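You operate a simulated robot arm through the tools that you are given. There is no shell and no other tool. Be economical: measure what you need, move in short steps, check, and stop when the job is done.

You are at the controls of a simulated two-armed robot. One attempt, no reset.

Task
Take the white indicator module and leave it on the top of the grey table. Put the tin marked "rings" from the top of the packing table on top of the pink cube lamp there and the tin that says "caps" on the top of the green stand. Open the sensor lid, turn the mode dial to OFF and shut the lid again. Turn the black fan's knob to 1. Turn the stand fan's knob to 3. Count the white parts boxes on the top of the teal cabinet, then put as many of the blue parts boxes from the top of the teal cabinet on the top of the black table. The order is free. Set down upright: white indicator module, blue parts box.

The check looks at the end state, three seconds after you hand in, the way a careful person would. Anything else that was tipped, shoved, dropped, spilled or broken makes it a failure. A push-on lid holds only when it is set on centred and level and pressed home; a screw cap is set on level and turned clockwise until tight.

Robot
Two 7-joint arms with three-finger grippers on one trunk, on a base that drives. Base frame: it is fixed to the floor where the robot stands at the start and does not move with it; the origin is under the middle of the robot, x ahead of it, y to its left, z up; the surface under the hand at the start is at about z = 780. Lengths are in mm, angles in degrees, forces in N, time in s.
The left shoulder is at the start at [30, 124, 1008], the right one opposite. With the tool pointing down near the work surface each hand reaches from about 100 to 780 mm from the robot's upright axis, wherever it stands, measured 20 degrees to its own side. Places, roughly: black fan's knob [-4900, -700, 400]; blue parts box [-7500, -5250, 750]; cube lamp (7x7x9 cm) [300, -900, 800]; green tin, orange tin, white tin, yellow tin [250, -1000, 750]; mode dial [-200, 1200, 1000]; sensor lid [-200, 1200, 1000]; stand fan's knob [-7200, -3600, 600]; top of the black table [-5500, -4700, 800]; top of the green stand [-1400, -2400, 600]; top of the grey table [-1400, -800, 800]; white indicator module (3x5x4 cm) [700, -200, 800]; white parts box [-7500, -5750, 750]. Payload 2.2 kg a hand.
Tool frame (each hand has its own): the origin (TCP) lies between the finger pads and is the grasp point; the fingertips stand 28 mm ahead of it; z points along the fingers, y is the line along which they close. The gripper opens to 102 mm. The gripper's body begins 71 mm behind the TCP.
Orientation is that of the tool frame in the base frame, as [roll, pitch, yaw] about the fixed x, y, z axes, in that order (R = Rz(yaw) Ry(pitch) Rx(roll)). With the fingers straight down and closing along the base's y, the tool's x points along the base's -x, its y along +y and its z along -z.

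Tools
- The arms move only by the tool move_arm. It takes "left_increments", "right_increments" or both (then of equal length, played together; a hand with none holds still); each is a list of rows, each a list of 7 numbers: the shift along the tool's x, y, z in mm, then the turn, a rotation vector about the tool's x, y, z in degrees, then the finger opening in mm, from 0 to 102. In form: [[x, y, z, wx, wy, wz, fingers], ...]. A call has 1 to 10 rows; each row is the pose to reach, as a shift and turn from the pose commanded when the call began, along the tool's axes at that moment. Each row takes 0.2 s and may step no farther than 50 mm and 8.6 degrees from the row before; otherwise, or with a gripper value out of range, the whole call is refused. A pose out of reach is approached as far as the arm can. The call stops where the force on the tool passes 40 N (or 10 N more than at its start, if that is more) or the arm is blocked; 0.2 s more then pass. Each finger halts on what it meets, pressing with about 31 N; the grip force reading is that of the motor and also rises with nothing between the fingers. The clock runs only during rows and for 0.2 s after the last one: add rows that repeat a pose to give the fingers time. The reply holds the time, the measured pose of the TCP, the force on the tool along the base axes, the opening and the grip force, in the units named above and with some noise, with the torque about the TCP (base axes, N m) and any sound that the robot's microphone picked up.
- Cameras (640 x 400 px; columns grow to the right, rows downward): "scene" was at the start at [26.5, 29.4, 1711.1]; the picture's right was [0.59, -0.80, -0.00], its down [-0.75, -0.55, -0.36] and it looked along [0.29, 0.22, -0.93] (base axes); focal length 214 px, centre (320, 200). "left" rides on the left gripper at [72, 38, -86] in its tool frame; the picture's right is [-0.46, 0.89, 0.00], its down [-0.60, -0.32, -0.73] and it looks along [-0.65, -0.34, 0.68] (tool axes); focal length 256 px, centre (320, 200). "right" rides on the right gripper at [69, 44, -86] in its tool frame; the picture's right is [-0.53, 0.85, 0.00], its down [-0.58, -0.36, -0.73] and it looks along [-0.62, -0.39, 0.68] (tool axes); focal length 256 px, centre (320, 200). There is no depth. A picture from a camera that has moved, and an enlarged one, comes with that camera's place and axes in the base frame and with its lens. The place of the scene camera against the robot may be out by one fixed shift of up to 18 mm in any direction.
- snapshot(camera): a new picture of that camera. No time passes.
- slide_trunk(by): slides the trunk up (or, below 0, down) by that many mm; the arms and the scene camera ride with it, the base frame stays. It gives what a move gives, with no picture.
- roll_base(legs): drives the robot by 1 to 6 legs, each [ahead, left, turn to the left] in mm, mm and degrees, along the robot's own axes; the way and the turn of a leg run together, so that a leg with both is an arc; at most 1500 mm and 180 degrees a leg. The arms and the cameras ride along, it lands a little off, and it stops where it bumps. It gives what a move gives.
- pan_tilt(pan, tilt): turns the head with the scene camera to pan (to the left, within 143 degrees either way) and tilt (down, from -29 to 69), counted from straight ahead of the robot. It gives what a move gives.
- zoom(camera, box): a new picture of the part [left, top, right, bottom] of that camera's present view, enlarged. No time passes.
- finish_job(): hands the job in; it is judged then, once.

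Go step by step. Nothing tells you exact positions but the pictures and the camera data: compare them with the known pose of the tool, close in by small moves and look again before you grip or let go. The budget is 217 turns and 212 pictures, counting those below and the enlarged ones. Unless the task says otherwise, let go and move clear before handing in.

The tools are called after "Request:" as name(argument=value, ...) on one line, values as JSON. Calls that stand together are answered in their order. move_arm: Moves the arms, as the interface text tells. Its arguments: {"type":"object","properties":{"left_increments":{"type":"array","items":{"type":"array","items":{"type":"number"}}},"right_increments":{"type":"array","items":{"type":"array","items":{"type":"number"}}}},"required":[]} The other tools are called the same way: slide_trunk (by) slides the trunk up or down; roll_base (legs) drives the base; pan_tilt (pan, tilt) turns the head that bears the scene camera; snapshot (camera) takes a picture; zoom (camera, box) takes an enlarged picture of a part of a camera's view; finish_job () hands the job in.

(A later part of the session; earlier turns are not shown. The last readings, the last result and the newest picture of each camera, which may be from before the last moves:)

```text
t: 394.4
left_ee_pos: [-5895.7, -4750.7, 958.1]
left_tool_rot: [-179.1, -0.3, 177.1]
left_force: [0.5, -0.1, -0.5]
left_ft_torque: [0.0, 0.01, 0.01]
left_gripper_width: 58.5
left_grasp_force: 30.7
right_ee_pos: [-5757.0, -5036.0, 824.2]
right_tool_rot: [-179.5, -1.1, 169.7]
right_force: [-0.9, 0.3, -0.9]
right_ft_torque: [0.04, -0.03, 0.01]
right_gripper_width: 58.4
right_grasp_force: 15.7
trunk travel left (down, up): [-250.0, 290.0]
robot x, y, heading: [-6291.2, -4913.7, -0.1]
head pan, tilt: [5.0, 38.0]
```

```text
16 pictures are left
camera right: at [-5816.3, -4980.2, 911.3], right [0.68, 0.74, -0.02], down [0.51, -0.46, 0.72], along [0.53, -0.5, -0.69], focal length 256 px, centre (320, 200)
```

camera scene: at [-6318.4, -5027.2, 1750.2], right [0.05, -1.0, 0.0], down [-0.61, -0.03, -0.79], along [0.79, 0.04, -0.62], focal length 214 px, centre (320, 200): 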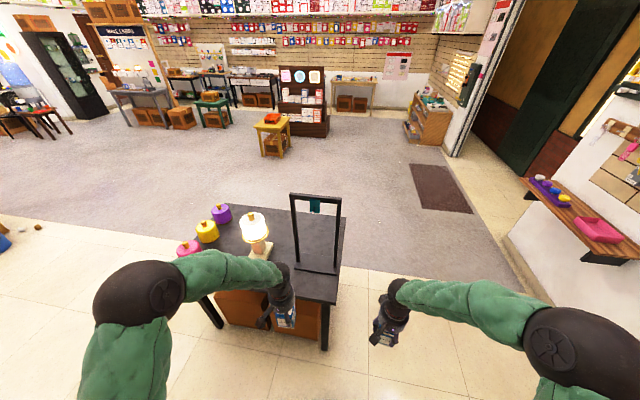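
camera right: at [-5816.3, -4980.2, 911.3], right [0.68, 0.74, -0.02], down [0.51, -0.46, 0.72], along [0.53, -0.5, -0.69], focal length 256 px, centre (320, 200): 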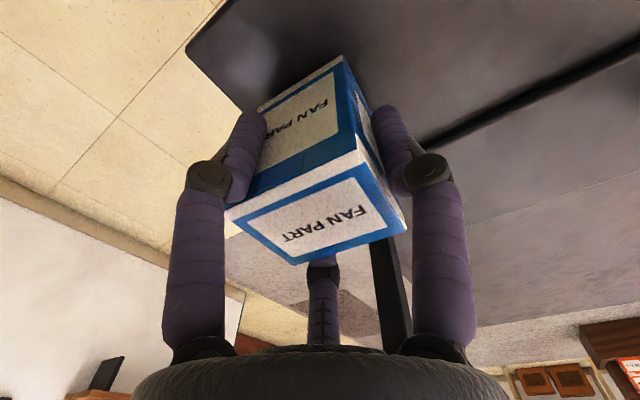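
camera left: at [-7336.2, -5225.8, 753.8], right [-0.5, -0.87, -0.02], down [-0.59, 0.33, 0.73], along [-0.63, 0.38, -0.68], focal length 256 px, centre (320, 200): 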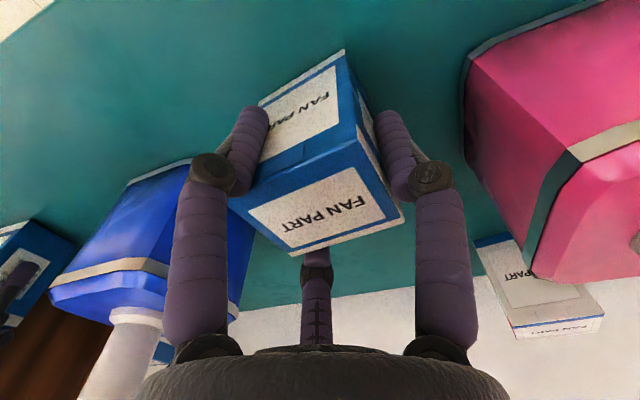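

Request:
move_arm(right_increments=[[0, 0, 4, 0, 0, 0, 38], [0, 0, 8, 0, 0, 0, 38], [0, 0, 12, 0, 0, 0, 38], [0, 0, 16, 0, 0, 0, 38]])

Request:
move_arm(right_increments=[[0, 0, 2, 0, 0, 0, 38], [0, 0, 4, 0, 0, 0, 38], [0, 0, 6, 0, 0, 0, 38]])

Request:
move_arm(right_increments=[[0, 0, 2, 0, 0, 0, 38], [0, 0, 4, 0, 0, 0, 38]])

Request:
move_arm(right_increments=[[0, 0, 2, 0, 0, 0, 38], [0, 0, 4, 0, 0, 0, 38]])

```text
t: 395.4
left_ee_pos: [-5895.6, -4750.6, 959.8]
left_tool_rot: [-179.1, -0.4, 177.2]
left_force: [0.4, -0.6, -1.2]
left_ft_torque: [-0.02, 0.02, -0.01]
left_gripper_width: 57.9
left_grasp_force: 31.0
right_ee_pos: [-5756.5, -5034.9, 809.5]
right_tool_rot: [-179.6, -0.8, 169.6]
right_force: [-3.8, -1.2, 14.6]
right_ft_torque: [-0.3, 0.13, -0.07]
right_gripper_width: 59.1
right_grasp_force: 15.9
trunk travel left (down, up): [-250.0, 290.0]
robot x, y, heading: [-6291.0, -4914.7, -0.1]
head pan, tilt: [5.0, 38.0]
```

```text
t: 396.1
left_ee_pos: [-5895.8, -4749.9, 959.3]
left_tool_rot: [-179.0, -0.3, 177.1]
left_force: [-0.1, 0.2, -0.6]
left_ft_torque: [0.0, -0.01, 0.03]
left_gripper_width: 58.5
left_grasp_force: 31.0
right_ee_pos: [-5757.8, -5035.7, 803.3]
right_tool_rot: [-179.5, -0.8, 169.7]
right_force: [2.2, 1.2, 14.9]
right_ft_torque: [-0.26, -0.17, 0.01]
right_gripper_width: 58.6
right_grasp_force: 15.1
trunk travel left (down, up): [-250.0, 290.0]
robot x, y, heading: [-6296.0, -4911.2, -0.1]
head pan, tilt: [5.0, 38.0]
```

```text
t: 396.8
left_ee_pos: [-5894.9, -4749.9, 958.8]
left_tool_rot: [-179.0, -0.4, 177.0]
left_force: [-0.2, 0.4, -1.2]
left_ft_torque: [0.0, -0.01, 0.0]
left_gripper_width: 58.3
left_grasp_force: 31.1
right_ee_pos: [-5757.8, -5035.8, 798.7]
right_tool_rot: [-179.6, -0.8, 169.8]
right_force: [5.3, -2.0, 15.5]
right_ft_torque: [-0.34, -0.27, 0.07]
right_gripper_width: 58.8
right_grasp_force: 15.4
trunk travel left (down, up): [-250.0, 290.0]
robot x, y, heading: [-6296.1, -4910.3, 0.3]
head pan, tilt: [5.0, 38.0]
```

```text
t: 397.4
left_ee_pos: [-5895.6, -4750.7, 959.2]
left_tool_rot: [-179.1, -0.3, 177.0]
left_force: [-0.4, 0.5, -0.5]
left_ft_torque: [0.01, -0.01, -0.02]
left_gripper_width: 58.2
left_grasp_force: 30.9
right_ee_pos: [-5758.6, -5035.5, 795.5]
right_tool_rot: [-179.6, -0.8, 169.8]
right_force: [8.6, -2.0, 15.7]
right_ft_torque: [-0.38, -0.32, 0.14]
right_gripper_width: 59.0
right_grasp_force: 15.5
trunk travel left (down, up): [-250.0, 290.0]
robot x, y, heading: [-6292.7, -4912.1, 0.1]
head pan, tilt: [5.0, 38.0]
```

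The box reached the table at TCP z ≈ 810 and is now just sliding in the fingers. I release and rise.

Request:
move_arm(right_increments=[[0, 0, -1, 0, 0, 0, 62], [0, 0, -2, 0, 0, 0, 72], [0, 0, -2, 0, 0, 0, 82], [0, 0, -20, 0, 0, 0, 84], [0, 0, -60, 0, 0, 0, 84], [0, 0, -105, 0, 0, 0, 84], [0, 0, -150, 0, 0, 0, 84], [30, 0, -190, 0, 0, 0, 84], [75, -20, -200, 0, 0, 0, 84]])

Request:
snapshot(camera="right")

```text
refused: row 9 steps farther than a row can; nothing moved
```

```text
15 pictures are left
camera right: at [-5817.4, -4980.0, 881.3], right [0.68, 0.74, -0.01], down [0.51, -0.46, 0.73], along [0.53, -0.5, -0.69], focal length 256 px, centre (320, 200)
```

right: 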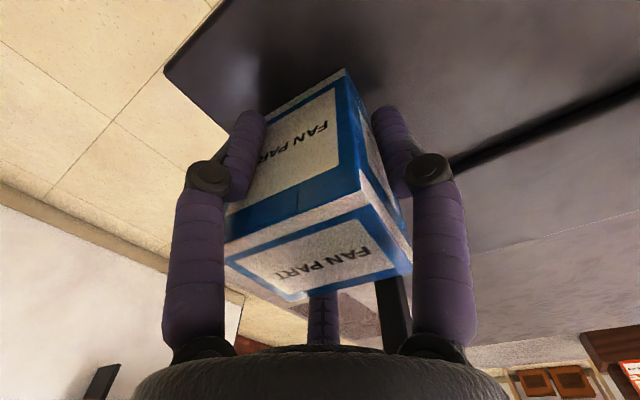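

Request:
move_arm(right_increments=[[0, 0, -2, 0, 0, 0, 62], [0, 0, -2, 0, 0, 0, 72], [0, 0, -2, 0, 0, 0, 82], [0, 0, -20, 0, 0, 0, 84], [0, 0, -60, 0, 0, 0, 84], [0, 0, -105, 0, 0, 0, 84], [0, 0, -150, 0, 0, 0, 84], [30, 0, -180, 0, 0, 0, 84], [70, -20, -185, 0, 0, 0, 84]])

Request:
snapshot(camera="right")

```text
t: 399.4
left_ee_pos: [-5896.5, -4752.5, 959.8]
left_tool_rot: [-179.2, -0.3, 177.1]
left_force: [0.2, 0.8, -0.2]
left_ft_torque: [0.0, -0.01, -0.01]
left_gripper_width: 57.9
left_grasp_force: 30.9
right_ee_pos: [-5830.8, -5041.6, 981.1]
right_tool_rot: [-179.5, -1.0, 169.7]
right_force: [0.1, -0.2, 0.2]
right_ft_torque: [0.03, -0.07, 0.02]
right_gripper_width: 84.3
right_grasp_force: 0.0
trunk travel left (down, up): [-250.0, 290.0]
robot x, y, heading: [-6291.7, -4914.3, 0.1]
head pan, tilt: [5.0, 38.0]
```

```text
14 pictures are left
camera right: at [-5888.7, -4986.2, 1067.1], right [0.68, 0.74, -0.02], down [0.52, -0.46, 0.72], along [0.53, -0.5, -0.69], focal length 256 px, centre (320, 200)
```

right: 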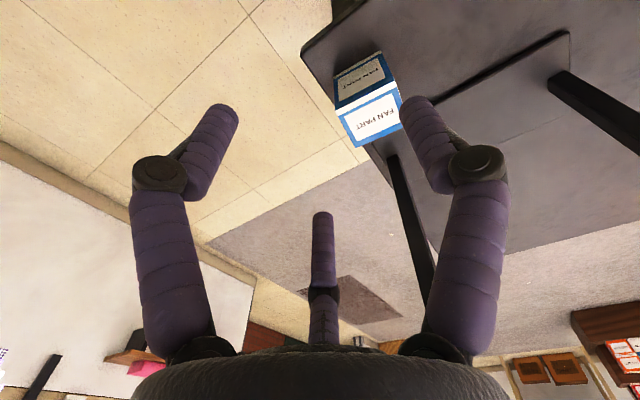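

The first box stands upright. Now the left box: over (-5752, -4910), then down.

Request:
move_arm(left_increments=[[-15, -30, 0, 0, 0, 0, 40], [-30, -65, 0, 0, 0, 0, 40], [-50, -105, 0, 0, 0, 0, 40], [-80, -140, 0, 0, 0, 0, 40], [-115, -151, 15, 0, 0, 0, 40], [-152, -151, 35, 0, 0, 0, 40], [-152, -151, 75, 0, 0, 0, 40], [-152, -151, 110, 0, 0, 0, 40], [-152, -151, 132, 0, 0, 0, 40]], right_increments=[[30, 0, 0, 0, 0, 0, 84], [60, 0, 0, 0, 0, 0, 84], [100, 0, 0, 0, 0, 0, 84], [130, 0, 0, 0, 0, 0, 84], [130, -30, 0, 0, 0, 0, 84], [130, -60, 0, 0, 0, 0, 84], [130, -60, 0, 0, 0, 0, 84], [130, -60, 0, 0, 0, 0, 84], [130, -60, 0, 0, 0, 0, 84]])

Request:
snapshot(camera="left")

Request:
zoom(camera="scene", box=[230, 190, 400, 310])

```text
t: 401.4
left_ee_pos: [-5749.8, -4911.0, 831.0]
left_tool_rot: [-179.2, -0.2, 177.1]
left_force: [-0.3, -0.2, -0.5]
left_ft_torque: [0.0, 0.01, 0.01]
left_gripper_width: 58.2
left_grasp_force: 31.1
right_ee_pos: [-5963.7, -5075.9, 982.5]
right_tool_rot: [-179.5, -1.0, 169.7]
right_force: [-1.1, 1.0, 0.2]
right_ft_torque: [0.0, -0.04, 0.02]
right_gripper_width: 84.0
right_grasp_force: 0.1
trunk travel left (down, up): [-250.0, 290.0]
robot x, y, heading: [-6290.8, -4915.0, 0.1]
head pan, tilt: [5.0, 38.0]
```

```text
13 pictures are left
camera left: at [-5820.5, -4868.5, 916.8], right [0.51, 0.86, -0.02], down [0.59, -0.34, 0.73], along [0.63, -0.38, -0.68], focal length 256 px, centre (320, 200)
```

left: 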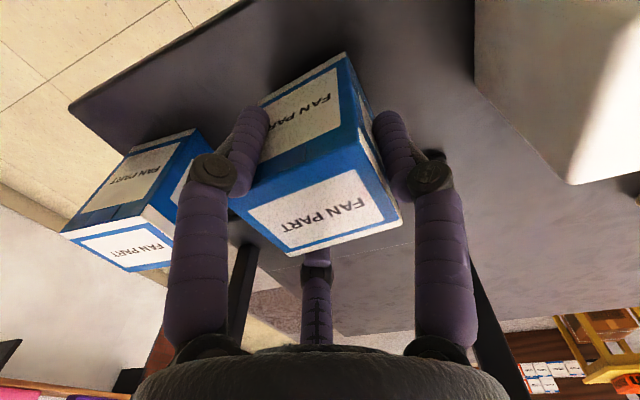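

```text
3.33 times, centred on (315, 250) of scene
camera zoom: at [-6225.1, -4907.9, 1750.2], right [0.09, -1.0, 0.0], down [-0.61, -0.05, -0.79], along [0.78, 0.07, -0.62], focal length 715 px, centre (337, 33)
```

zoom: 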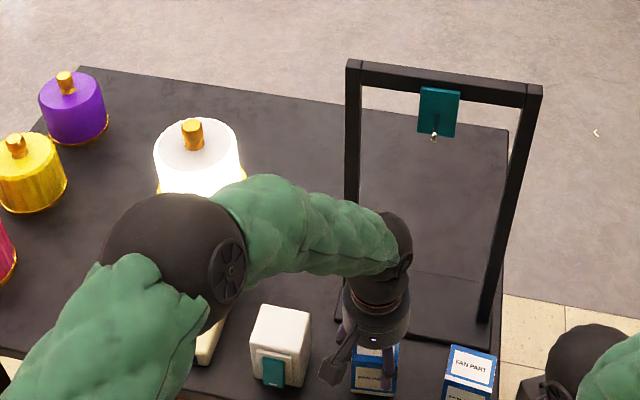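

Request:
move_arm(left_increments=[[0, 0, 5, 0, 0, 0, 40], [0, 0, 10, 0, 0, 0, 40], [0, 0, 13, 0, 0, 0, 40]])

Request:
move_arm(left_increments=[[0, 0, 2, 0, 0, 0, 40], [0, 0, 4, 0, 0, 0, 40]])

Request:
move_arm(left_increments=[[0, 0, 2, 0, 0, 0, 40], [0, 0, 4, 0, 0, 0, 40]])

```text
t: 402.1
left_ee_pos: [-5751.4, -4911.7, 817.3]
left_tool_rot: [-179.1, -0.2, 177.0]
left_force: [-3.1, 0.3, 8.0]
left_ft_torque: [0.24, 0.03, 0.12]
left_gripper_width: 58.2
left_grasp_force: 30.8
right_ee_pos: [-5965.0, -5076.3, 983.4]
right_tool_rot: [-179.5, -0.9, 169.6]
right_force: [0.4, 0.0, 0.3]
right_ft_torque: [-0.02, -0.01, 0.0]
right_gripper_width: 84.2
right_grasp_force: 0.0
trunk travel left (down, up): [-250.0, 290.0]
robot x, y, heading: [-6295.9, -4909.5, 0.1]
head pan, tilt: [5.0, 38.0]
```

```text
t: 402.8
left_ee_pos: [-5752.2, -4911.4, 810.2]
left_tool_rot: [-179.2, -0.3, 177.0]
left_force: [-0.5, 0.1, 9.7]
left_ft_torque: [-0.21, 0.06, 0.07]
left_gripper_width: 59.1
left_grasp_force: 14.0
right_ee_pos: [-5963.9, -5076.5, 982.3]
right_tool_rot: [-179.5, -1.0, 169.7]
right_force: [-0.6, 0.5, 0.2]
right_ft_torque: [-0.03, 0.02, 0.02]
right_gripper_width: 83.9
right_grasp_force: 0.1
trunk travel left (down, up): [-250.0, 290.0]
robot x, y, heading: [-6290.9, -4910.7, -0.3]
head pan, tilt: [5.0, 38.0]
```

```text
t: 403.4
left_ee_pos: [-5751.0, -4911.0, 810.9]
left_tool_rot: [-179.1, 0.0, 177.1]
left_force: [-3.7, -0.8, 29.2]
left_ft_torque: [-0.43, 0.17, -0.03]
left_gripper_width: 58.4
left_grasp_force: 31.0
right_ee_pos: [-5967.0, -5077.5, 983.2]
right_tool_rot: [-179.7, -0.9, 169.7]
right_force: [0.0, -0.1, 0.1]
right_ft_torque: [-0.01, 0.01, -0.01]
right_gripper_width: 83.9
right_grasp_force: 0.0
trunk travel left (down, up): [-250.0, 290.0]
robot x, y, heading: [-6292.5, -4906.7, -0.0]
head pan, tilt: [5.0, 38.0]
```

Contact is firm. I release and rise straight up, then back away.

Request:
move_arm(left_increments=[[0, 0, -2, 0, 0, 0, 60], [0, 0, -2, 0, 0, 0, 68], [0, 0, -2, 0, 0, 0, 78], [0, 0, -20, 0, 0, 0, 80], [0, 0, -60, 0, 0, 0, 80], [0, 0, -105, 0, 0, 0, 80], [0, 0, -150, 0, 0, 0, 80], [30, 0, -180, 0, 0, 0, 80], [75, 10, -190, 0, 0, 0, 80]])

Request:
snapshot(camera="left")

Request:
zoom(camera="scene", box=[230, 190, 400, 310])

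```text
t: 405.4
left_ee_pos: [-5824.0, -4899.8, 997.9]
left_tool_rot: [-179.1, -0.2, 177.0]
left_force: [-0.5, -0.3, 0.1]
left_ft_torque: [-0.03, -0.03, -0.04]
left_gripper_width: 80.2
left_grasp_force: 0.0
right_ee_pos: [-5965.5, -5075.5, 983.1]
right_tool_rot: [-179.5, -0.9, 169.5]
right_force: [0.4, -0.3, 0.8]
right_ft_torque: [0.0, -0.03, -0.01]
right_gripper_width: 84.1
right_grasp_force: 0.0
trunk travel left (down, up): [-250.0, 290.0]
robot x, y, heading: [-6292.4, -4910.0, 0.2]
head pan, tilt: [5.0, 38.0]
```

```text
11 pictures are left
camera left: at [-5894.1, -4855.5, 1084.4], right [0.51, 0.86, -0.02], down [0.59, -0.34, 0.73], along [0.63, -0.38, -0.68], focal length 256 px, centre (320, 200)
```

left: 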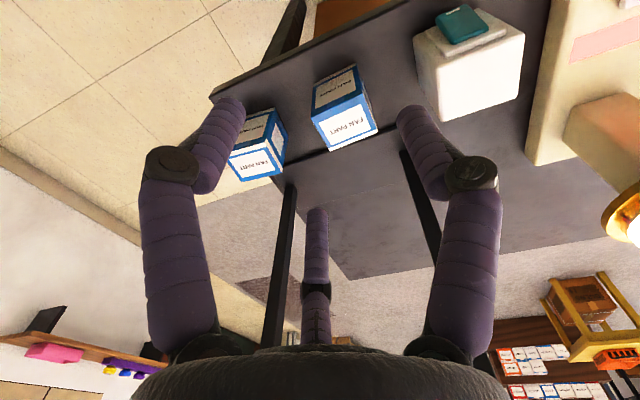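

```text
3.33 times, centred on (315, 250) of scene
camera zoom: at [-6226.7, -4907.3, 1750.2], right [0.09, -1.0, 0.0], down [-0.61, -0.06, -0.79], along [0.79, 0.07, -0.62], focal length 715 px, centre (337, 33)
```

zoom: 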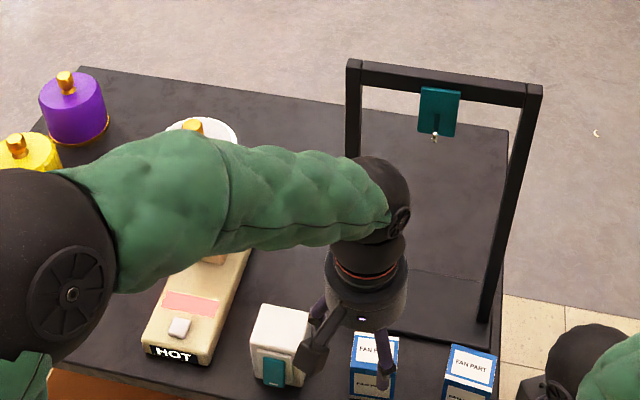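

Both boxes stand upright on the black table. Before finishing I check whether a white box hides behind the wooden cupboard, by viewing the gap from the south.

Request:
roll_base(legs=[[-130, 0, 0], [0, -480, 0]])

Request:
pan_tilt(pan=141, tilt=32)

Request:
snapshot(camera="scene")

```text
t: 409.0
left_ee_pos: [-5952.0, -5368.7, 999.5]
left_tool_rot: [-179.2, -0.3, 177.1]
left_force: [0.5, 0.8, 0.5]
left_ft_torque: [0.01, 0.0, 0.01]
left_gripper_width: 80.0
left_grasp_force: 0.1
right_ee_pos: [-6094.4, -5547.8, 982.1]
right_tool_rot: [-179.7, -1.0, 169.6]
right_force: [-0.2, 0.1, 0.7]
right_ft_torque: [0.01, -0.02, -0.01]
right_gripper_width: 84.2
right_grasp_force: 0.0
trunk travel left (down, up): [-250.0, 290.0]
robot x, y, heading: [-6423.0, -5385.8, 0.1]
head pan, tilt: [5.0, 38.0]
```

```text
t: 411.2
left_ee_pos: [-5951.6, -5367.5, 998.1]
left_tool_rot: [-179.1, -0.3, 177.1]
left_force: [0.0, -0.1, 1.2]
left_ft_torque: [-0.01, 0.02, 0.02]
left_gripper_width: 80.0
left_grasp_force: 0.0
right_ee_pos: [-6093.6, -5546.9, 981.8]
right_tool_rot: [-179.4, -1.0, 169.6]
right_force: [0.1, -0.3, 0.5]
right_ft_torque: [0.01, -0.05, 0.01]
right_gripper_width: 83.9
right_grasp_force: 0.0
trunk travel left (down, up): [-250.0, 290.0]
robot x, y, heading: [-6422.5, -5379.7, -0.2]
head pan, tilt: [141.0, 32.0]
```

```text
9 pictures are left
camera scene: at [-6510.2, -5329.5, 1759.4], right [0.63, 0.78, 0.0], down [0.41, -0.33, -0.85], along [-0.66, 0.53, -0.53], focal length 214 px, centre (320, 200)
```

scene: 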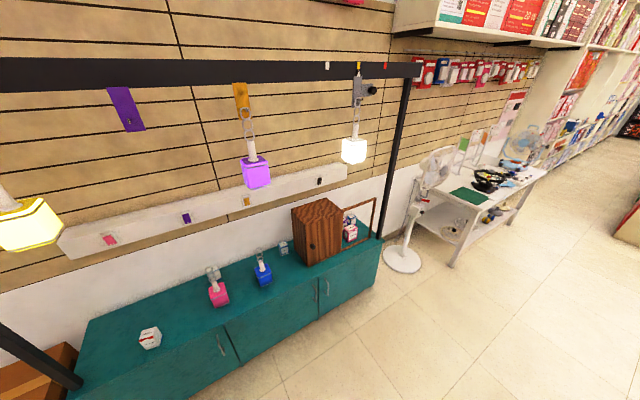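

Request:
zoom(camera="scene", box=[190, 190, 390, 310])

```text
3.20 times, centred on (290, 250) of scene
camera zoom: at [-6510.2, -5329.5, 1759.4], right [0.63, 0.78, 0.0], down [0.41, -0.33, -0.85], along [-0.66, 0.53, -0.53], focal length 686 px, centre (416, 40)
```

zoom: 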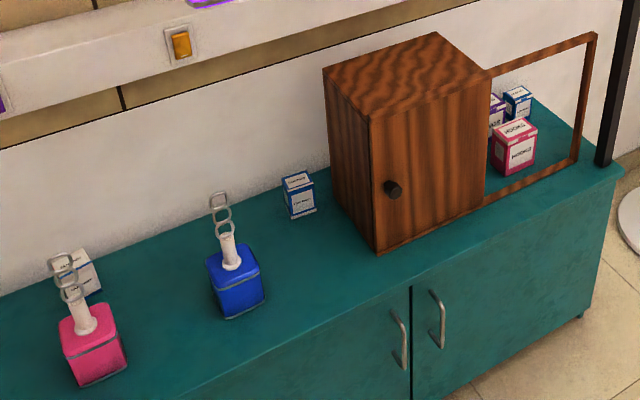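

The wooden case has a sliding front door (knob, rails extending right), so boxes could be inside. I'll slide it open to look, then shut it again.

Request:
roll_base(legs=[[0, 740, 0], [0, 0, -90], [0, 0, -90], [320, 0, 0]])

Request:
slide_trunk(by=-150)

Request:
move_arm(left_increments=[[0, 0, 0, 0, -8.5, 0, 64], [0, 0, 0, 0, -17, 0, 64], [0, 0, 0, 0, -25.5, 0, 64], [0, 0, 0, 0, -34, 0, 64], [0, 0, 0, 0, -42.5, 0, 64], [0, 0, 0, 0, -51, 0, 64], [0, 0, 0, 0, -59.5, 0, 64], [0, 0, 0, 0, -68, 0, 64], [0, 0, 0, 0, -76.5, 0, 64], [0, 0, 0, 0, -85, 0, 64]])

Request:
snapshot(camera="left")

```text
t: 424.6
left_ee_pos: [-7209.3, -4643.4, 997.2]
left_tool_rot: [-179.1, -0.4, -3.9]
left_force: [0.6, -0.5, -0.8]
left_ft_torque: [0.03, -0.02, 0.03]
left_gripper_width: 79.8
left_grasp_force: 0.1
right_ee_pos: [-7063.9, -4468.2, 981.4]
right_tool_rot: [-179.5, -1.1, -11.2]
right_force: [-0.1, 0.6, 0.3]
right_ft_torque: [0.01, -0.01, 0.0]
right_gripper_width: 84.0
right_grasp_force: 0.0
trunk travel left (down, up): [-250.0, 290.0]
robot x, y, heading: [-6740.3, -4638.7, 178.8]
head pan, tilt: [141.0, 32.0]
```

```text
t: 426.4
left_ee_pos: [-7209.2, -4643.3, 848.6]
left_tool_rot: [-179.1, -0.3, -3.8]
left_force: [-0.3, -0.3, -0.4]
left_ft_torque: [-0.02, 0.0, -0.02]
left_gripper_width: 79.9
left_grasp_force: 0.1
right_ee_pos: [-7063.1, -4468.4, 831.5]
right_tool_rot: [-179.5, -1.0, -11.3]
right_force: [-0.8, 1.3, 0.2]
right_ft_torque: [0.01, -0.02, 0.03]
right_gripper_width: 83.9
right_grasp_force: 0.1
trunk travel left (down, up): [-100.0, 440.0]
robot x, y, heading: [-6738.1, -4639.4, 178.9]
head pan, tilt: [141.0, 32.0]
```

```text
t: 428.6
left_ee_pos: [-7208.0, -4641.9, 847.7]
left_tool_rot: [-169.9, 84.7, 6.3]
left_force: [-0.1, 0.3, -0.5]
left_ft_torque: [0.05, -0.01, 0.01]
left_gripper_width: 63.9
left_grasp_force: 0.0
right_ee_pos: [-7063.8, -4467.5, 831.4]
right_tool_rot: [-179.4, -1.0, -11.3]
right_force: [0.7, -0.7, -0.5]
right_ft_torque: [-0.01, 0.0, 0.0]
right_gripper_width: 84.0
right_grasp_force: 0.0
trunk travel left (down, up): [-100.0, 440.0]
robot x, y, heading: [-6740.8, -4638.9, 179.1]
head pan, tilt: [141.0, 32.0]
```

```text
7 pictures are left
camera left: at [-7119.1, -4686.1, 782.1], right [-0.1, -0.89, 0.45], down [0.69, 0.26, 0.67], along [-0.71, 0.38, 0.59], focal length 256 px, centre (320, 200)
```

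left: 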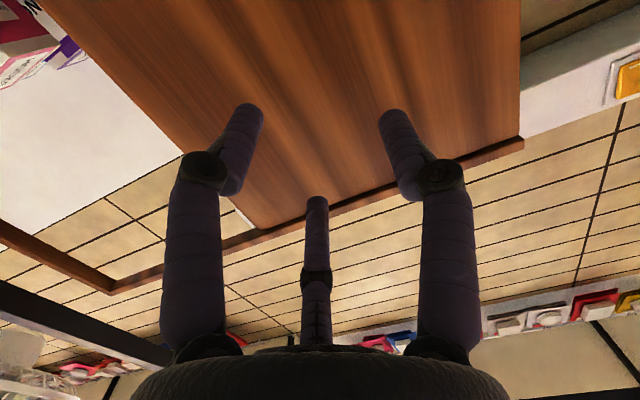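

Request:
move_arm(left_increments=[[15, 35, -1, 0, 0, 0, 64], [30, 70, -2, 0, 0, 0, 64], [44, 104, -3, 0, 0, 0, 64], [41, 107, 25, 0, 0, 0, 64]])

Request:
snapshot(camera="left")

```text
t: 429.6
left_ee_pos: [-7210.4, -4677.4, 829.3]
left_tool_rot: [-172.1, 84.3, 4.8]
left_force: [0.7, 0.1, -0.5]
left_ft_torque: [0.0, -0.01, -0.01]
left_gripper_width: 64.1
left_grasp_force: 0.0
left hand out of reach, approached as far as the arm can: row 1, 2, 3, 4
right_ee_pos: [-7063.4, -4467.9, 833.4]
right_tool_rot: [-179.5, -1.0, -11.3]
right_force: [-0.5, 1.0, 0.1]
right_ft_torque: [0.01, 0.05, 0.01]
right_gripper_width: 83.8
right_grasp_force: 0.0
trunk travel left (down, up): [-100.0, 440.0]
robot x, y, heading: [-6737.2, -4635.6, 179.1]
head pan, tilt: [141.0, 32.0]
```

```text
6 pictures are left
camera left: at [-7120.5, -4719.2, 764.2], right [-0.09, -0.89, 0.45], down [0.68, 0.27, 0.68], along [-0.72, 0.37, 0.58], focal length 256 px, centre (320, 200)
```

left: 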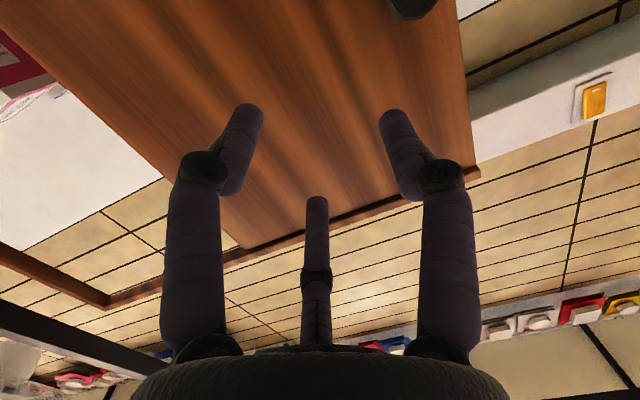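

Request:
roll_base(legs=[[0, 66, 0], [45, 0, 0]])

Request:
slide_trunk(by=-30)

Request:
snapshot(camera="left")

```text
t: 431.1
left_ee_pos: [-7259.0, -4742.1, 827.3]
left_tool_rot: [-172.4, 84.2, 4.6]
left_force: [-0.1, 0.3, -0.5]
left_ft_torque: [0.05, 0.0, 0.02]
left_gripper_width: 64.0
left_grasp_force: 0.1
right_ee_pos: [-7110.9, -4534.3, 831.5]
right_tool_rot: [-179.5, -1.0, -11.4]
right_force: [0.7, 0.5, 1.2]
right_ft_torque: [0.03, -0.02, 0.01]
right_gripper_width: 83.9
right_grasp_force: 0.1
trunk travel left (down, up): [-100.0, 440.0]
robot x, y, heading: [-6786.9, -4705.5, 178.9]
head pan, tilt: [141.0, 32.0]
```

```text
t: 431.9
left_ee_pos: [-7258.2, -4741.9, 798.8]
left_tool_rot: [-172.1, 84.2, 4.7]
left_force: [0.3, 0.7, 0.0]
left_ft_torque: [0.01, -0.01, 0.01]
left_gripper_width: 64.3
left_grasp_force: 0.0
right_ee_pos: [-7111.4, -4533.9, 802.3]
right_tool_rot: [-179.5, -1.0, -11.3]
right_force: [0.3, 0.1, 0.2]
right_ft_torque: [0.04, -0.02, -0.01]
right_gripper_width: 83.9
right_grasp_force: 0.2
trunk travel left (down, up): [-70.0, 470.0]
robot x, y, heading: [-6781.3, -4704.4, 178.9]
head pan, tilt: [141.0, 32.0]
```

```text
5 pictures are left
camera left: at [-7167.4, -4784.7, 734.3], right [-0.09, -0.89, 0.45], down [0.68, 0.27, 0.68], along [-0.72, 0.37, 0.58], focal length 256 px, centre (320, 200)
```

left: 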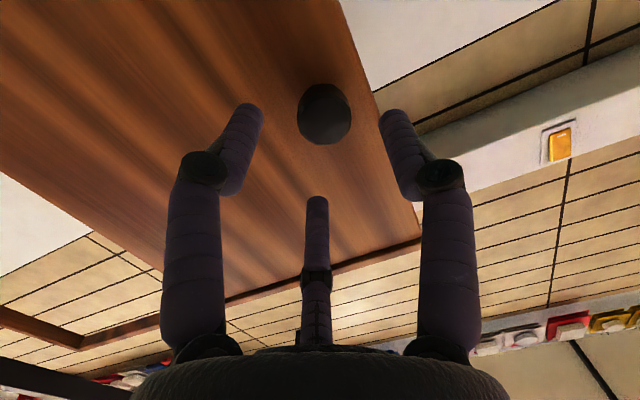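

Request:
move_arm(left_increments=[[-1, 1, 15, 0, 0, 0, 60], [-3, 2, 30, 0, 0, 0, 56], [-4, 3, 42, 0, 0, 0, 54], [-4, 3, 47, 0, 0, 0, 48], [-4, 3, 47, 0, 0, 0, 42]])

Request:
move_arm(left_increments=[[0, -10, 0, 0, 0, 0, 42], [0, -25, 0, 0, 0, 0, 42], [0, -45, 0, 0, 0, 0, 42], [0, -65, 0, 0, 0, 0, 42], [0, -85, 0, 0, 0, 0, 42], [0, -105, 0, 0, 0, 0, 42], [0, -125, 0, 0, 0, 0, 42], [0, -145, 0, 0, 0, 0, 42], [0, -165, 0, 0, 0, 0, 42], [0, -180, 0, 0, 0, 0, 42]])

Request:
pan_tilt(pan=8, tilt=45)

Request:
snapshot(camera="scene")

```text
t: 433.1
left_ee_pos: [-7298.6, -4734.7, 797.7]
left_tool_rot: [-172.7, 84.1, 4.5]
left_force: [-0.7, -2.0, 0.7]
left_ft_torque: [0.01, 0.01, -0.02]
left_gripper_width: 43.1
left_grasp_force: 0.8
left hand out of reach, approached as far as the arm can: row 2, 3, 4, 5
right_ee_pos: [-7111.4, -4534.5, 802.4]
right_tool_rot: [-179.6, -1.0, -11.4]
right_force: [0.0, 0.6, 0.8]
right_ft_torque: [-0.01, -0.02, 0.0]
right_gripper_width: 83.9
right_grasp_force: 0.1
trunk travel left (down, up): [-70.0, 470.0]
robot x, y, heading: [-6786.7, -4702.8, 179.0]
head pan, tilt: [141.0, 32.0]
```

```text
t: 434.8
left_ee_pos: [-7284.0, -4605.5, 791.0]
left_tool_rot: [-176.7, 83.7, 0.4]
left_force: [0.1, -0.9, 0.6]
left_ft_torque: [0.05, -0.05, 0.04]
left_gripper_width: 43.2
left_grasp_force: 0.0
right_ee_pos: [-7112.2, -4529.1, 803.0]
right_tool_rot: [-179.0, -0.5, -10.8]
right_force: [-3.0, 15.4, -3.9]
right_ft_torque: [-0.03, -0.08, -0.29]
right_gripper_width: 73.3
right_grasp_force: 0.1
trunk travel left (down, up): [-70.0, 470.0]
robot x, y, heading: [-6784.0, -4703.6, 179.1]
head pan, tilt: [141.0, 32.0]
stopped in row 8 (right hand): the force on the tool passed its limit at 82 N (the readings are from after the stop); the commanded pose is now the measured one
```

```text
t: 436.9
left_ee_pos: [-7284.4, -4604.7, 792.0]
left_tool_rot: [-176.7, 83.7, 0.4]
left_force: [3.7, -0.6, 0.5]
left_ft_torque: [0.06, 0.15, 0.0]
left_gripper_width: 42.0
left_grasp_force: 0.1
right_ee_pos: [-7112.4, -4529.0, 805.7]
right_tool_rot: [-179.2, -0.6, -10.9]
right_force: [-12.7, 27.5, 8.9]
right_ft_torque: [-1.32, -0.37, -0.5]
right_gripper_width: 72.2
right_grasp_force: 0.1
trunk travel left (down, up): [-70.0, 470.0]
robot x, y, heading: [-6780.2, -4707.0, 179.3]
head pan, tilt: [8.0, 45.0]
```

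```text
4 pictures are left
camera scene: at [-6824.1, -4718.3, 1559.9], right [-0.12, 0.99, 0.0], down [0.7, 0.09, -0.71], along [-0.7, -0.09, -0.71], focal length 214 px, centre (320, 200)
```

scene: 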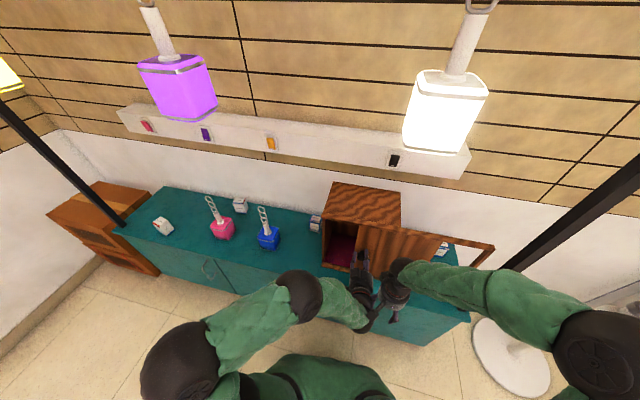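

The door slides. The hands touched each other, so I move the right hand off and zoom into the opening.

Request:
move_arm(right_increments=[[20, -25, 0, 0, 0, 0, 60], [45, -60, -10, 0, 0, 0, 50], [70, -100, -20, 0, 0, 0, 50], [80, -140, -30, 0, 0, 0, 50], [80, -180, -40, 0, 0, 0, 50]])

Request:
move_arm(left_increments=[[0, -15, 2, 0, 0, 0, 42], [0, -30, 4, 0, 0, 0, 42], [0, -45, 6, 0, 0, 0, 42], [0, -60, 8, 0, 0, 0, 42]])

Request:
zoom(camera="scene", box=[300, 190, 400, 290])

```text
t: 438.1
left_ee_pos: [-7283.8, -4606.3, 792.7]
left_tool_rot: [-176.1, 83.9, 1.0]
left_force: [7.5, -0.9, 1.2]
left_ft_torque: [0.1, 0.22, -0.11]
left_gripper_width: 43.0
left_grasp_force: 0.0
right_ee_pos: [-7000.7, -4368.2, 851.8]
right_tool_rot: [-179.1, -0.8, -10.8]
right_force: [0.6, 0.7, -0.1]
right_ft_torque: [0.02, 0.0, 0.01]
right_gripper_width: 50.1
right_grasp_force: 0.1
trunk travel left (down, up): [-70.0, 470.0]
robot x, y, heading: [-6783.8, -4704.5, 179.1]
head pan, tilt: [8.0, 45.0]
```

```text
t: 438.9
left_ee_pos: [-7284.6, -4565.0, 792.4]
left_tool_rot: [-178.8, 84.0, -1.8]
left_force: [24.1, -3.7, 12.0]
left_ft_torque: [-0.67, 0.54, -1.76]
left_gripper_width: 46.2
left_grasp_force: 42.7
right_ee_pos: [-6998.0, -4369.0, 851.5]
right_tool_rot: [-179.1, -0.6, -10.8]
right_force: [-0.4, 0.1, -0.6]
right_ft_torque: [0.0, 0.01, 0.0]
right_gripper_width: 49.9
right_grasp_force: 0.1
trunk travel left (down, up): [-70.0, 470.0]
robot x, y, heading: [-6786.9, -4704.0, 179.2]
head pan, tilt: [8.0, 45.0]
stopped in row 3 (left hand): the force on the tool passed its limit at 50 N (the readings are from after the stop); the commanded pose is now the measured one
```

```text
4.00 times, centred on (350, 240) of scene
camera zoom: at [-6820.5, -4718.6, 1560.1], right [-0.12, 0.99, 0.0], down [0.7, 0.09, -0.71], along [-0.7, -0.09, -0.71], focal length 858 px, centre (200, 40)
```

zoom: 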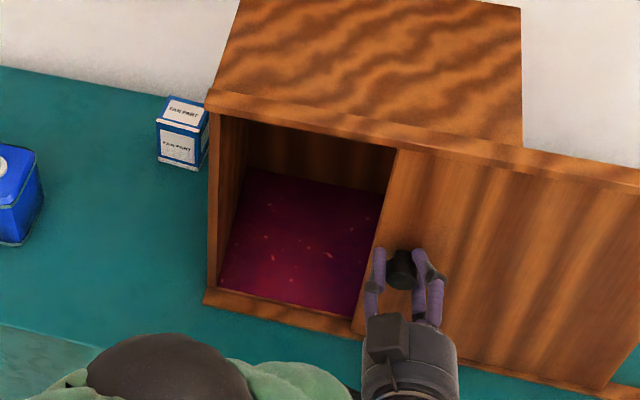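

The visible two thirds are empty. I slide the door the rest of the way for the last corner.

Request:
move_arm(left_increments=[[0, 0, -6, 0, 0, 0, 48], [0, -15, -6, 0, 0, 0, 46], [0, -30, -6, 0, 0, 0, 46], [0, -45, -5, 0, 0, 0, 46], [0, -60, -5, 0, 0, 0, 46], [0, -75, -5, 0, 0, 0, 46]])

Request:
zoom(camera="scene", box=[300, 190, 400, 290])

```text
t: 440.3
left_ee_pos: [-7275.0, -4489.4, 792.1]
left_tool_rot: [-179.5, 83.7, -2.7]
left_force: [21.8, -3.3, 3.7]
left_ft_torque: [-0.44, 0.61, -1.86]
left_gripper_width: 48.7
left_grasp_force: 44.6
right_ee_pos: [-6999.1, -4369.2, 851.3]
right_tool_rot: [-179.1, -0.6, -10.8]
right_force: [-0.2, 0.5, 0.0]
right_ft_torque: [0.0, -0.02, 0.02]
right_gripper_width: 49.9
right_grasp_force: 0.1
trunk travel left (down, up): [-70.0, 470.0]
robot x, y, heading: [-6787.8, -4702.5, 179.0]
head pan, tilt: [8.0, 45.0]
```

```text
4.00 times, centred on (350, 240) of scene
camera zoom: at [-6821.1, -4718.2, 1560.0], right [-0.12, 0.99, 0.0], down [0.7, 0.09, -0.71], along [-0.7, -0.09, -0.71], focal length 858 px, centre (200, 40)
```

zoom: 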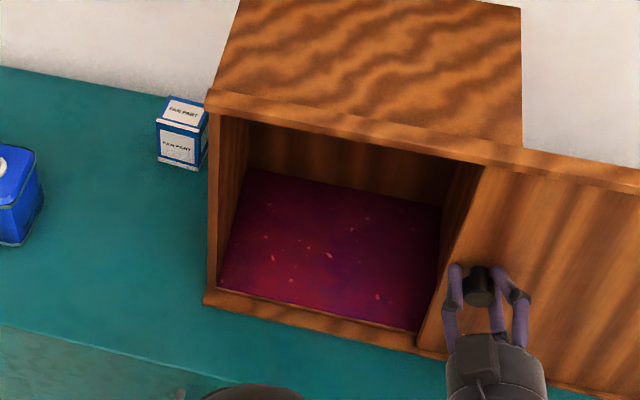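

The case is empty, so the count stays 2. I slide the door shut again.

Request:
move_arm(left_increments=[[0, 10, -3, 0, 0, 0, 48], [0, 30, -3, 0, 0, 0, 48], [0, 50, -3, 0, 0, 0, 48], [0, 70, -3, 0, 0, 0, 48], [0, 90, -3, 0, 0, 0, 48], [0, 110, -3, 0, 0, 0, 48], [0, 130, -3, 0, 0, 0, 48], [0, 150, -3, 0, 0, 0, 48], [0, 170, -3, 0, 0, 0, 48], [0, 190, -3, 0, 0, 0, 48]])

Request:
move_arm(left_increments=[[0, 10, 0, 0, 0, 0, 48], [0, 20, 0, 0, 0, 0, 48]])

```text
t: 442.5
left_ee_pos: [-7285.8, -4681.7, 792.8]
left_tool_rot: [-177.3, 83.8, -0.3]
left_force: [0.2, 0.4, -0.1]
left_ft_torque: [0.01, -0.01, 0.0]
left_gripper_width: 48.1
left_grasp_force: 0.0
right_ee_pos: [-7000.5, -4370.6, 851.3]
right_tool_rot: [-179.0, -0.7, -11.0]
right_force: [0.4, -0.4, 0.5]
right_ft_torque: [-0.01, 0.03, -0.04]
right_gripper_width: 50.0
right_grasp_force: 0.0
trunk travel left (down, up): [-70.0, 470.0]
robot x, y, heading: [-6786.9, -4702.5, 179.3]
head pan, tilt: [8.0, 45.0]
```

```text
t: 443.1
left_ee_pos: [-7286.2, -4703.7, 794.2]
left_tool_rot: [-176.9, 83.8, 0.2]
left_force: [0.1, -0.5, -0.9]
left_ft_torque: [0.01, -0.01, -0.05]
left_gripper_width: 48.1
left_grasp_force: 0.0
right_ee_pos: [-7000.9, -4369.4, 850.8]
right_tool_rot: [-179.0, -0.7, -10.9]
right_force: [-0.9, -0.7, -0.1]
right_ft_torque: [-0.01, -0.02, 0.0]
right_gripper_width: 49.8
right_grasp_force: 0.1
trunk travel left (down, up): [-70.0, 470.0]
robot x, y, heading: [-6784.9, -4707.6, 179.2]
head pan, tilt: [8.0, 45.0]
```

Request:
roll_base(legs=[[0, 40, 0]])

Request:
move_arm(left_increments=[[0, 4, 0, 0, 0, 0, 48], [0, 8, 0, 0, 0, 0, 48], [0, 12, 0, 0, 0, 0, 48], [0, 16, 0, 0, 0, 0, 48], [0, 20, 0, 0, 0, 0, 48]])

Request:
zoom(camera="scene", box=[300, 190, 400, 290])

```text
t: 444.0
left_ee_pos: [-7287.9, -4742.7, 793.2]
left_tool_rot: [-176.7, 83.8, 0.5]
left_force: [-0.4, 0.2, -0.5]
left_ft_torque: [0.0, 0.0, -0.05]
left_gripper_width: 48.1
left_grasp_force: 0.1
right_ee_pos: [-7001.8, -4410.3, 851.9]
right_tool_rot: [-178.9, -0.7, -10.9]
right_force: [0.0, -0.3, -0.3]
right_ft_torque: [0.02, 0.03, 0.0]
right_gripper_width: 49.8
right_grasp_force: 0.0
trunk travel left (down, up): [-70.0, 470.0]
robot x, y, heading: [-6787.9, -4746.4, 179.1]
head pan, tilt: [8.0, 45.0]
```

```text
t: 445.2
left_ee_pos: [-7288.4, -4761.6, 794.4]
left_tool_rot: [-177.1, 83.8, -0.1]
left_force: [0.1, 1.3, -0.6]
left_ft_torque: [0.0, 0.04, 0.0]
left_gripper_width: 48.3
left_grasp_force: 0.0
right_ee_pos: [-7002.0, -4408.8, 850.7]
right_tool_rot: [-179.0, -0.8, -10.9]
right_force: [0.1, 0.3, -1.1]
right_ft_torque: [0.01, -0.03, 0.02]
right_gripper_width: 50.0
right_grasp_force: 0.1
trunk travel left (down, up): [-70.0, 470.0]
robot x, y, heading: [-6784.7, -4744.1, 179.0]
head pan, tilt: [8.0, 45.0]
```

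```text
4.00 times, centred on (350, 240) of scene
camera zoom: at [-6824.6, -4758.2, 1559.9], right [-0.12, 0.99, 0.0], down [0.7, 0.09, -0.71], along [-0.7, -0.09, -0.71], focal length 858 px, centre (200, 40)
```

zoom: 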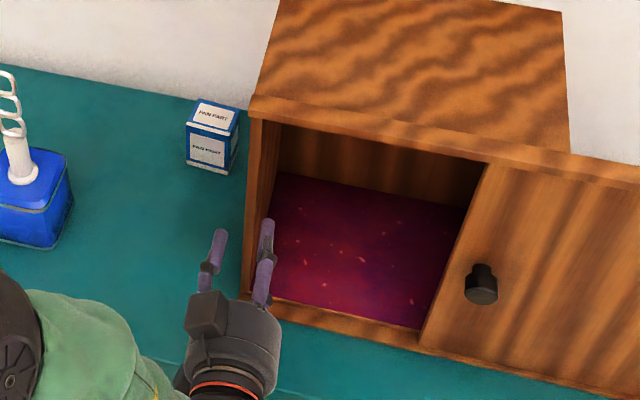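

The fingers slipped off the knob and the door stayed open. I go back to the knob (y ≈ -4525), engage it deeper and grip it.

Request:
move_arm(left_increments=[[0, 0, -45, 0, 0, 0, 66], [0, -30, -60, 0, 0, 0, 66], [0, -70, -60, 0, 0, 0, 66], [0, -110, -60, 0, 0, 0, 66], [0, -150, -60, 0, 0, 0, 66], [0, -190, -60, 0, 0, 0, 66], [0, -225, -60, 0, 0, 0, 66], [0, -237, -60, 0, 0, 0, 66]])

Request:
snapshot(camera="left")

```text
t: 447.0
left_ee_pos: [-7216.6, -4529.5, 800.2]
left_tool_rot: [-177.5, 83.8, -0.3]
left_force: [-0.6, 0.4, 0.0]
left_ft_torque: [-0.05, -0.01, 0.01]
left_gripper_width: 66.0
left_grasp_force: 0.0
right_ee_pos: [-7001.7, -4409.6, 850.2]
right_tool_rot: [-179.1, -0.7, -11.0]
right_force: [-1.2, 0.3, -0.3]
right_ft_torque: [-0.01, 0.04, 0.0]
right_gripper_width: 49.9
right_grasp_force: 0.0
trunk travel left (down, up): [-70.0, 470.0]
robot x, y, heading: [-6784.9, -4744.4, 179.0]
head pan, tilt: [8.0, 45.0]
```

```text
0 pictures are left
camera left: at [-7125.9, -4572.4, 736.8], right [-0.1, -0.88, 0.46], down [0.68, 0.28, 0.68], along [-0.73, 0.37, 0.57], focal length 256 px, centre (320, 200)
```

left: 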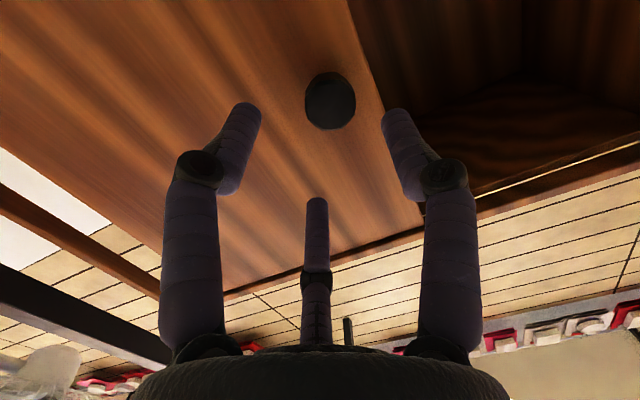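

The knob is centred ahead of the fingers. I advance, grip it firmly and slide the door back.

Request:
move_arm(left_increments=[[-2, 0, 25, 0, 0, 0, 66], [-5, 0, 50, 0, 0, 0, 64], [-7, 0, 68, 0, 0, 0, 60], [-8, 0, 78, 0, 0, 0, 60], [-8, 0, 78, 0, 0, 0, 45], [-8, 0, 78, 0, 0, 0, 30], [-8, 0, 78, 0, 0, 0, 20], [-8, 0, 78, 0, 0, 0, 20]])

```text
t: 447.9
left_ee_pos: [-7279.4, -4523.2, 798.8]
left_tool_rot: [175.7, 83.7, -7.9]
left_force: [86.5, -2.8, 10.2]
left_ft_torque: [-1.4, 1.01, 0.85]
left_gripper_width: 43.7
left_grasp_force: 31.8
right_ee_pos: [-6994.0, -4409.5, 852.7]
right_tool_rot: [-179.2, -0.4, -11.1]
right_force: [1.5, -0.4, -0.4]
right_ft_torque: [-0.01, 0.06, -0.01]
right_gripper_width: 49.8
right_grasp_force: 0.0
trunk travel left (down, up): [-70.0, 470.0]
robot x, y, heading: [-6782.6, -4743.5, 178.8]
head pan, tilt: [8.0, 45.0]
stopped in row 4 (left hand): the force on the tool passed its limit at 70 N (the readings are from after the stop); the commanded pose is now the measured one
```

Request:
move_arm(left_increments=[[0, 0, -5, 0, 0, 0, 50], [0, -2, -6, 0, 0, 0, 44], [0, -2, -6, 0, 0, 0, 34], [0, -2, -6, 0, 0, 0, 20], [0, -2, -6, 0, 0, 0, 20]])

```text
t: 449.1
left_ee_pos: [-7279.0, -4523.4, 796.8]
left_tool_rot: [177.2, 83.7, -6.1]
left_force: [46.3, -4.5, -13.2]
left_ft_torque: [0.62, -0.6, -1.0]
left_gripper_width: 39.5
left_grasp_force: 44.9
right_ee_pos: [-6997.6, -4409.4, 849.7]
right_tool_rot: [-179.2, -0.7, -10.9]
right_force: [0.7, 0.1, -0.3]
right_ft_torque: [-0.02, -0.01, -0.01]
right_gripper_width: 50.1
right_grasp_force: 0.0
trunk travel left (down, up): [-70.0, 470.0]
robot x, y, heading: [-6784.1, -4745.8, 178.8]
head pan, tilt: [8.0, 45.0]
```

Request:
move_arm(left_increments=[[0, 0, -4, 0, 0, 0, 20], [0, 8, -5, 0, 0, 0, 20], [0, 20, -5.5, 0, 0, 0, 20], [0, 35, -6, 0, 0, 0, 20], [0, 50, -7, 0, 0, 0, 20], [0, 65, -8, 0, 0, 0, 20], [0, 80, -9, 0, 0, 0, 20], [0, 95, -10, 0, 0, 0, 20], [0, 110, -10.5, 0, 0, 0, 20]])

```text
t: 451.1
left_ee_pos: [-7281.1, -4630.9, 809.0]
left_tool_rot: [-176.4, 84.8, 0.6]
left_force: [-14.1, 0.7, 18.4]
left_ft_torque: [-0.43, 0.83, -0.15]
left_gripper_width: 34.4
left_grasp_force: 41.5
right_ee_pos: [-6999.9, -4410.1, 852.5]
right_tool_rot: [-179.0, -0.7, -10.9]
right_force: [-0.4, -0.3, -0.6]
right_ft_torque: [0.01, -0.01, 0.0]
right_gripper_width: 50.3
right_grasp_force: 0.0
trunk travel left (down, up): [-70.0, 470.0]
robot x, y, heading: [-6786.6, -4746.0, 178.8]
head pan, tilt: [8.0, 45.0]
```

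Still gripping the knob at y ≈ -4631; I continue to the closed end.

Request:
move_arm(left_increments=[[4, 10, 2, 0, 0, 0, 20], [7, 25, 2, 0, 0, 0, 20], [7, 40, 1, 0, 0, 0, 20], [7, 55, 0, 0, 0, 0, 20], [7, 70, -1, 0, 0, 0, 20], [7, 85, -2, 0, 0, 0, 20], [7, 98, -3, 0, 0, 0, 20], [7, 108, -3, 0, 0, 0, 20]])

```text
t: 451.6
left_ee_pos: [-7282.2, -4639.5, 808.9]
left_tool_rot: [-176.0, 85.3, 1.1]
left_force: [14.4, -3.0, 10.2]
left_ft_torque: [-0.69, 0.09, 0.59]
left_gripper_width: 34.1
left_grasp_force: 45.2
right_ee_pos: [-6997.9, -4409.3, 850.2]
right_tool_rot: [-179.1, -0.6, -10.8]
right_force: [-0.2, -0.2, 0.3]
right_ft_torque: [-0.03, 0.03, -0.02]
right_gripper_width: 50.0
right_grasp_force: 0.0
trunk travel left (down, up): [-70.0, 470.0]
robot x, y, heading: [-6783.3, -4743.5, 179.0]
head pan, tilt: [8.0, 45.0]
stopped in row 2 (left hand): the force on the tool passed its limit at 44 N (the readings are from after the stop); the commanded pose is now the measured one
```

Request:
move_arm(left_increments=[[0, 6, -1.5, 0, 0, 0, 20], [0, 16, -2, 0, 0, 0, 20], [0, 28, -2.5, 0, 0, 0, 20], [0, 40, -3, 0, 0, 0, 20], [0, 52, -3.5, 0, 0, 0, 20], [0, 64, -4, 0, 0, 0, 20], [0, 76, -5, 0, 0, 0, 20], [0, 88, -5.5, 0, 0, 0, 20], [0, 98, -6, 0, 0, 0, 20]])

```text
t: 453.6
left_ee_pos: [-7283.7, -4733.5, 812.4]
left_tool_rot: [-173.5, 85.9, 3.3]
left_force: [-9.4, 16.3, 30.4]
left_ft_torque: [0.11, 0.97, -0.5]
left_gripper_width: 20.0
left_grasp_force: 0.0
right_ee_pos: [-6998.1, -4406.8, 851.4]
right_tool_rot: [-179.2, -0.7, -11.0]
right_force: [-0.2, -0.7, 0.6]
right_ft_torque: [-0.06, -0.01, -0.02]
right_gripper_width: 50.1
right_grasp_force: 0.0
trunk travel left (down, up): [-70.0, 470.0]
robot x, y, heading: [-6782.6, -4739.5, 179.0]
head pan, tilt: [8.0, 45.0]
```

The grip came off near the closed end. I retract and sweep the closed fingers from the north side to push the knob firmly home by touch.

Request:
move_arm(left_increments=[[0, 0, -25, 0, 0, 0, 20], [0, 0, -50, 0, 0, 0, 8], [15, -40, -50, 0, 0, 0, 8], [17, -80, -50, 0, 0, 0, 8], [17, -125, -50, 0, 0, 0, 8]])

```text
t: 454.8
left_ee_pos: [-7225.5, -4612.3, 794.4]
left_tool_rot: [-176.1, 85.1, 1.0]
left_force: [-0.3, -0.1, -0.5]
left_ft_torque: [0.01, -0.02, 0.02]
left_gripper_width: 7.9
left_grasp_force: 0.0
right_ee_pos: [-6999.4, -4408.8, 850.0]
right_tool_rot: [-179.1, -0.6, -10.9]
right_force: [-0.2, -1.1, -0.3]
right_ft_torque: [-0.03, -0.01, 0.03]
right_gripper_width: 50.0
right_grasp_force: 0.0
trunk travel left (down, up): [-70.0, 470.0]
robot x, y, heading: [-6786.0, -4742.7, 179.0]
head pan, tilt: [8.0, 45.0]
```

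Request:
move_arm(left_increments=[[-2, -12, 20, 0, 0, 0, 8], [-5, -12, 40, 0, 0, 0, 8], [-6, -12, 49, 0, 0, 0, 8]])

Request:
move_arm(left_increments=[[0, 10, -1, 0, 0, 0, 8], [0, 25, -2, 0, 0, 0, 8], [0, 40, -3, 0, 0, 0, 8], [0, 55, -4, 0, 0, 0, 8], [0, 70, -5, 0, 0, 0, 8], [0, 85, -5, 0, 0, 0, 8], [0, 100, -6, 0, 0, 0, 8], [0, 112, -7, 0, 0, 0, 8], [0, 122, -7, 0, 0, 0, 8]])

```text
t: 455.6
left_ee_pos: [-7274.0, -4598.9, 798.0]
left_tool_rot: [-175.4, 85.0, 1.5]
left_force: [0.2, -0.4, -0.3]
left_ft_torque: [0.01, 0.0, 0.01]
left_gripper_width: 7.8
left_grasp_force: 0.0
right_ee_pos: [-6999.2, -4408.3, 850.9]
right_tool_rot: [-179.1, -0.7, -10.8]
right_force: [-0.4, -0.3, 0.6]
right_ft_torque: [0.05, 0.0, -0.03]
right_gripper_width: 50.1
right_grasp_force: 0.0
trunk travel left (down, up): [-70.0, 470.0]
robot x, y, heading: [-6781.9, -4743.0, 179.0]
head pan, tilt: [8.0, 45.0]
```

```text
t: 457.6
left_ee_pos: [-7271.4, -4723.4, 797.8]
left_tool_rot: [-175.3, 85.1, 1.5]
left_force: [0.3, 0.0, -0.2]
left_ft_torque: [0.01, -0.04, 0.01]
left_gripper_width: 7.7
left_grasp_force: 0.0
right_ee_pos: [-6999.9, -4408.5, 851.1]
right_tool_rot: [-179.1, -0.7, -11.0]
right_force: [0.4, 0.3, 0.0]
right_ft_torque: [0.01, 0.06, 0.01]
right_gripper_width: 50.0
right_grasp_force: 0.1
trunk travel left (down, up): [-70.0, 470.0]
robot x, y, heading: [-6784.4, -4741.3, 179.0]
head pan, tilt: [8.0, 45.0]
```

No contact, so the tips were probably in front of the knob. I repeat the sweep 20 mm deeper.

Request:
move_arm(left_increments=[[0, -30, -5, 0, 0, 0, 8], [0, -65, -5, 0, 0, 0, 8], [0, -100, -3, 0, 0, 0, 8], [0, -125, 0, 0, 0, 0, 8], [-1, -125, 10, 0, 0, 0, 8], [-2, -125, 18, 0, 0, 0, 8], [-2, -125, 23, 0, 0, 0, 8]])

Request:
move_arm(left_increments=[[0, 10, -1, 0, 0, 0, 8], [0, 22, -1, 0, 0, 0, 8], [0, 34, -2, 0, 0, 0, 8], [0, 46, -3, 0, 0, 0, 8], [0, 58, -4, 0, 0, 0, 8], [0, 70, -4, 0, 0, 0, 8], [0, 82, -5, 0, 0, 0, 8], [0, 94, -6, 0, 0, 0, 8], [0, 106, -6, 0, 0, 0, 8], [0, 118, -7, 0, 0, 0, 8]])

```text
t: 459.2
left_ee_pos: [-7287.2, -4596.2, 799.2]
left_tool_rot: [-176.0, 85.1, 1.0]
left_force: [13.0, -2.0, 4.6]
left_ft_torque: [0.2, 0.3, -0.11]
left_gripper_width: 7.1
left_grasp_force: 0.1
right_ee_pos: [-6998.3, -4408.7, 851.5]
right_tool_rot: [-179.1, -0.6, -10.9]
right_force: [0.5, -0.5, 0.2]
right_ft_torque: [-0.03, -0.02, 0.03]
right_gripper_width: 49.9
right_grasp_force: 0.0
trunk travel left (down, up): [-70.0, 470.0]
robot x, y, heading: [-6780.4, -4747.5, 179.1]
head pan, tilt: [8.0, 45.0]
```

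```text
t: 461.4
left_ee_pos: [-7287.6, -4715.9, 797.9]
left_tool_rot: [-175.4, 85.2, 1.6]
left_force: [0.8, 0.8, 1.1]
left_ft_torque: [0.04, -0.01, -0.03]
left_gripper_width: 7.3
left_grasp_force: 0.0
right_ee_pos: [-6999.1, -4409.4, 850.5]
right_tool_rot: [-179.1, -0.8, -10.9]
right_force: [1.2, 1.1, 0.4]
right_ft_torque: [-0.02, -0.03, 0.03]
right_gripper_width: 50.1
right_grasp_force: 0.0
trunk travel left (down, up): [-70.0, 470.0]
robot x, y, heading: [-6783.7, -4744.8, 179.0]
head pan, tilt: [8.0, 45.0]
```

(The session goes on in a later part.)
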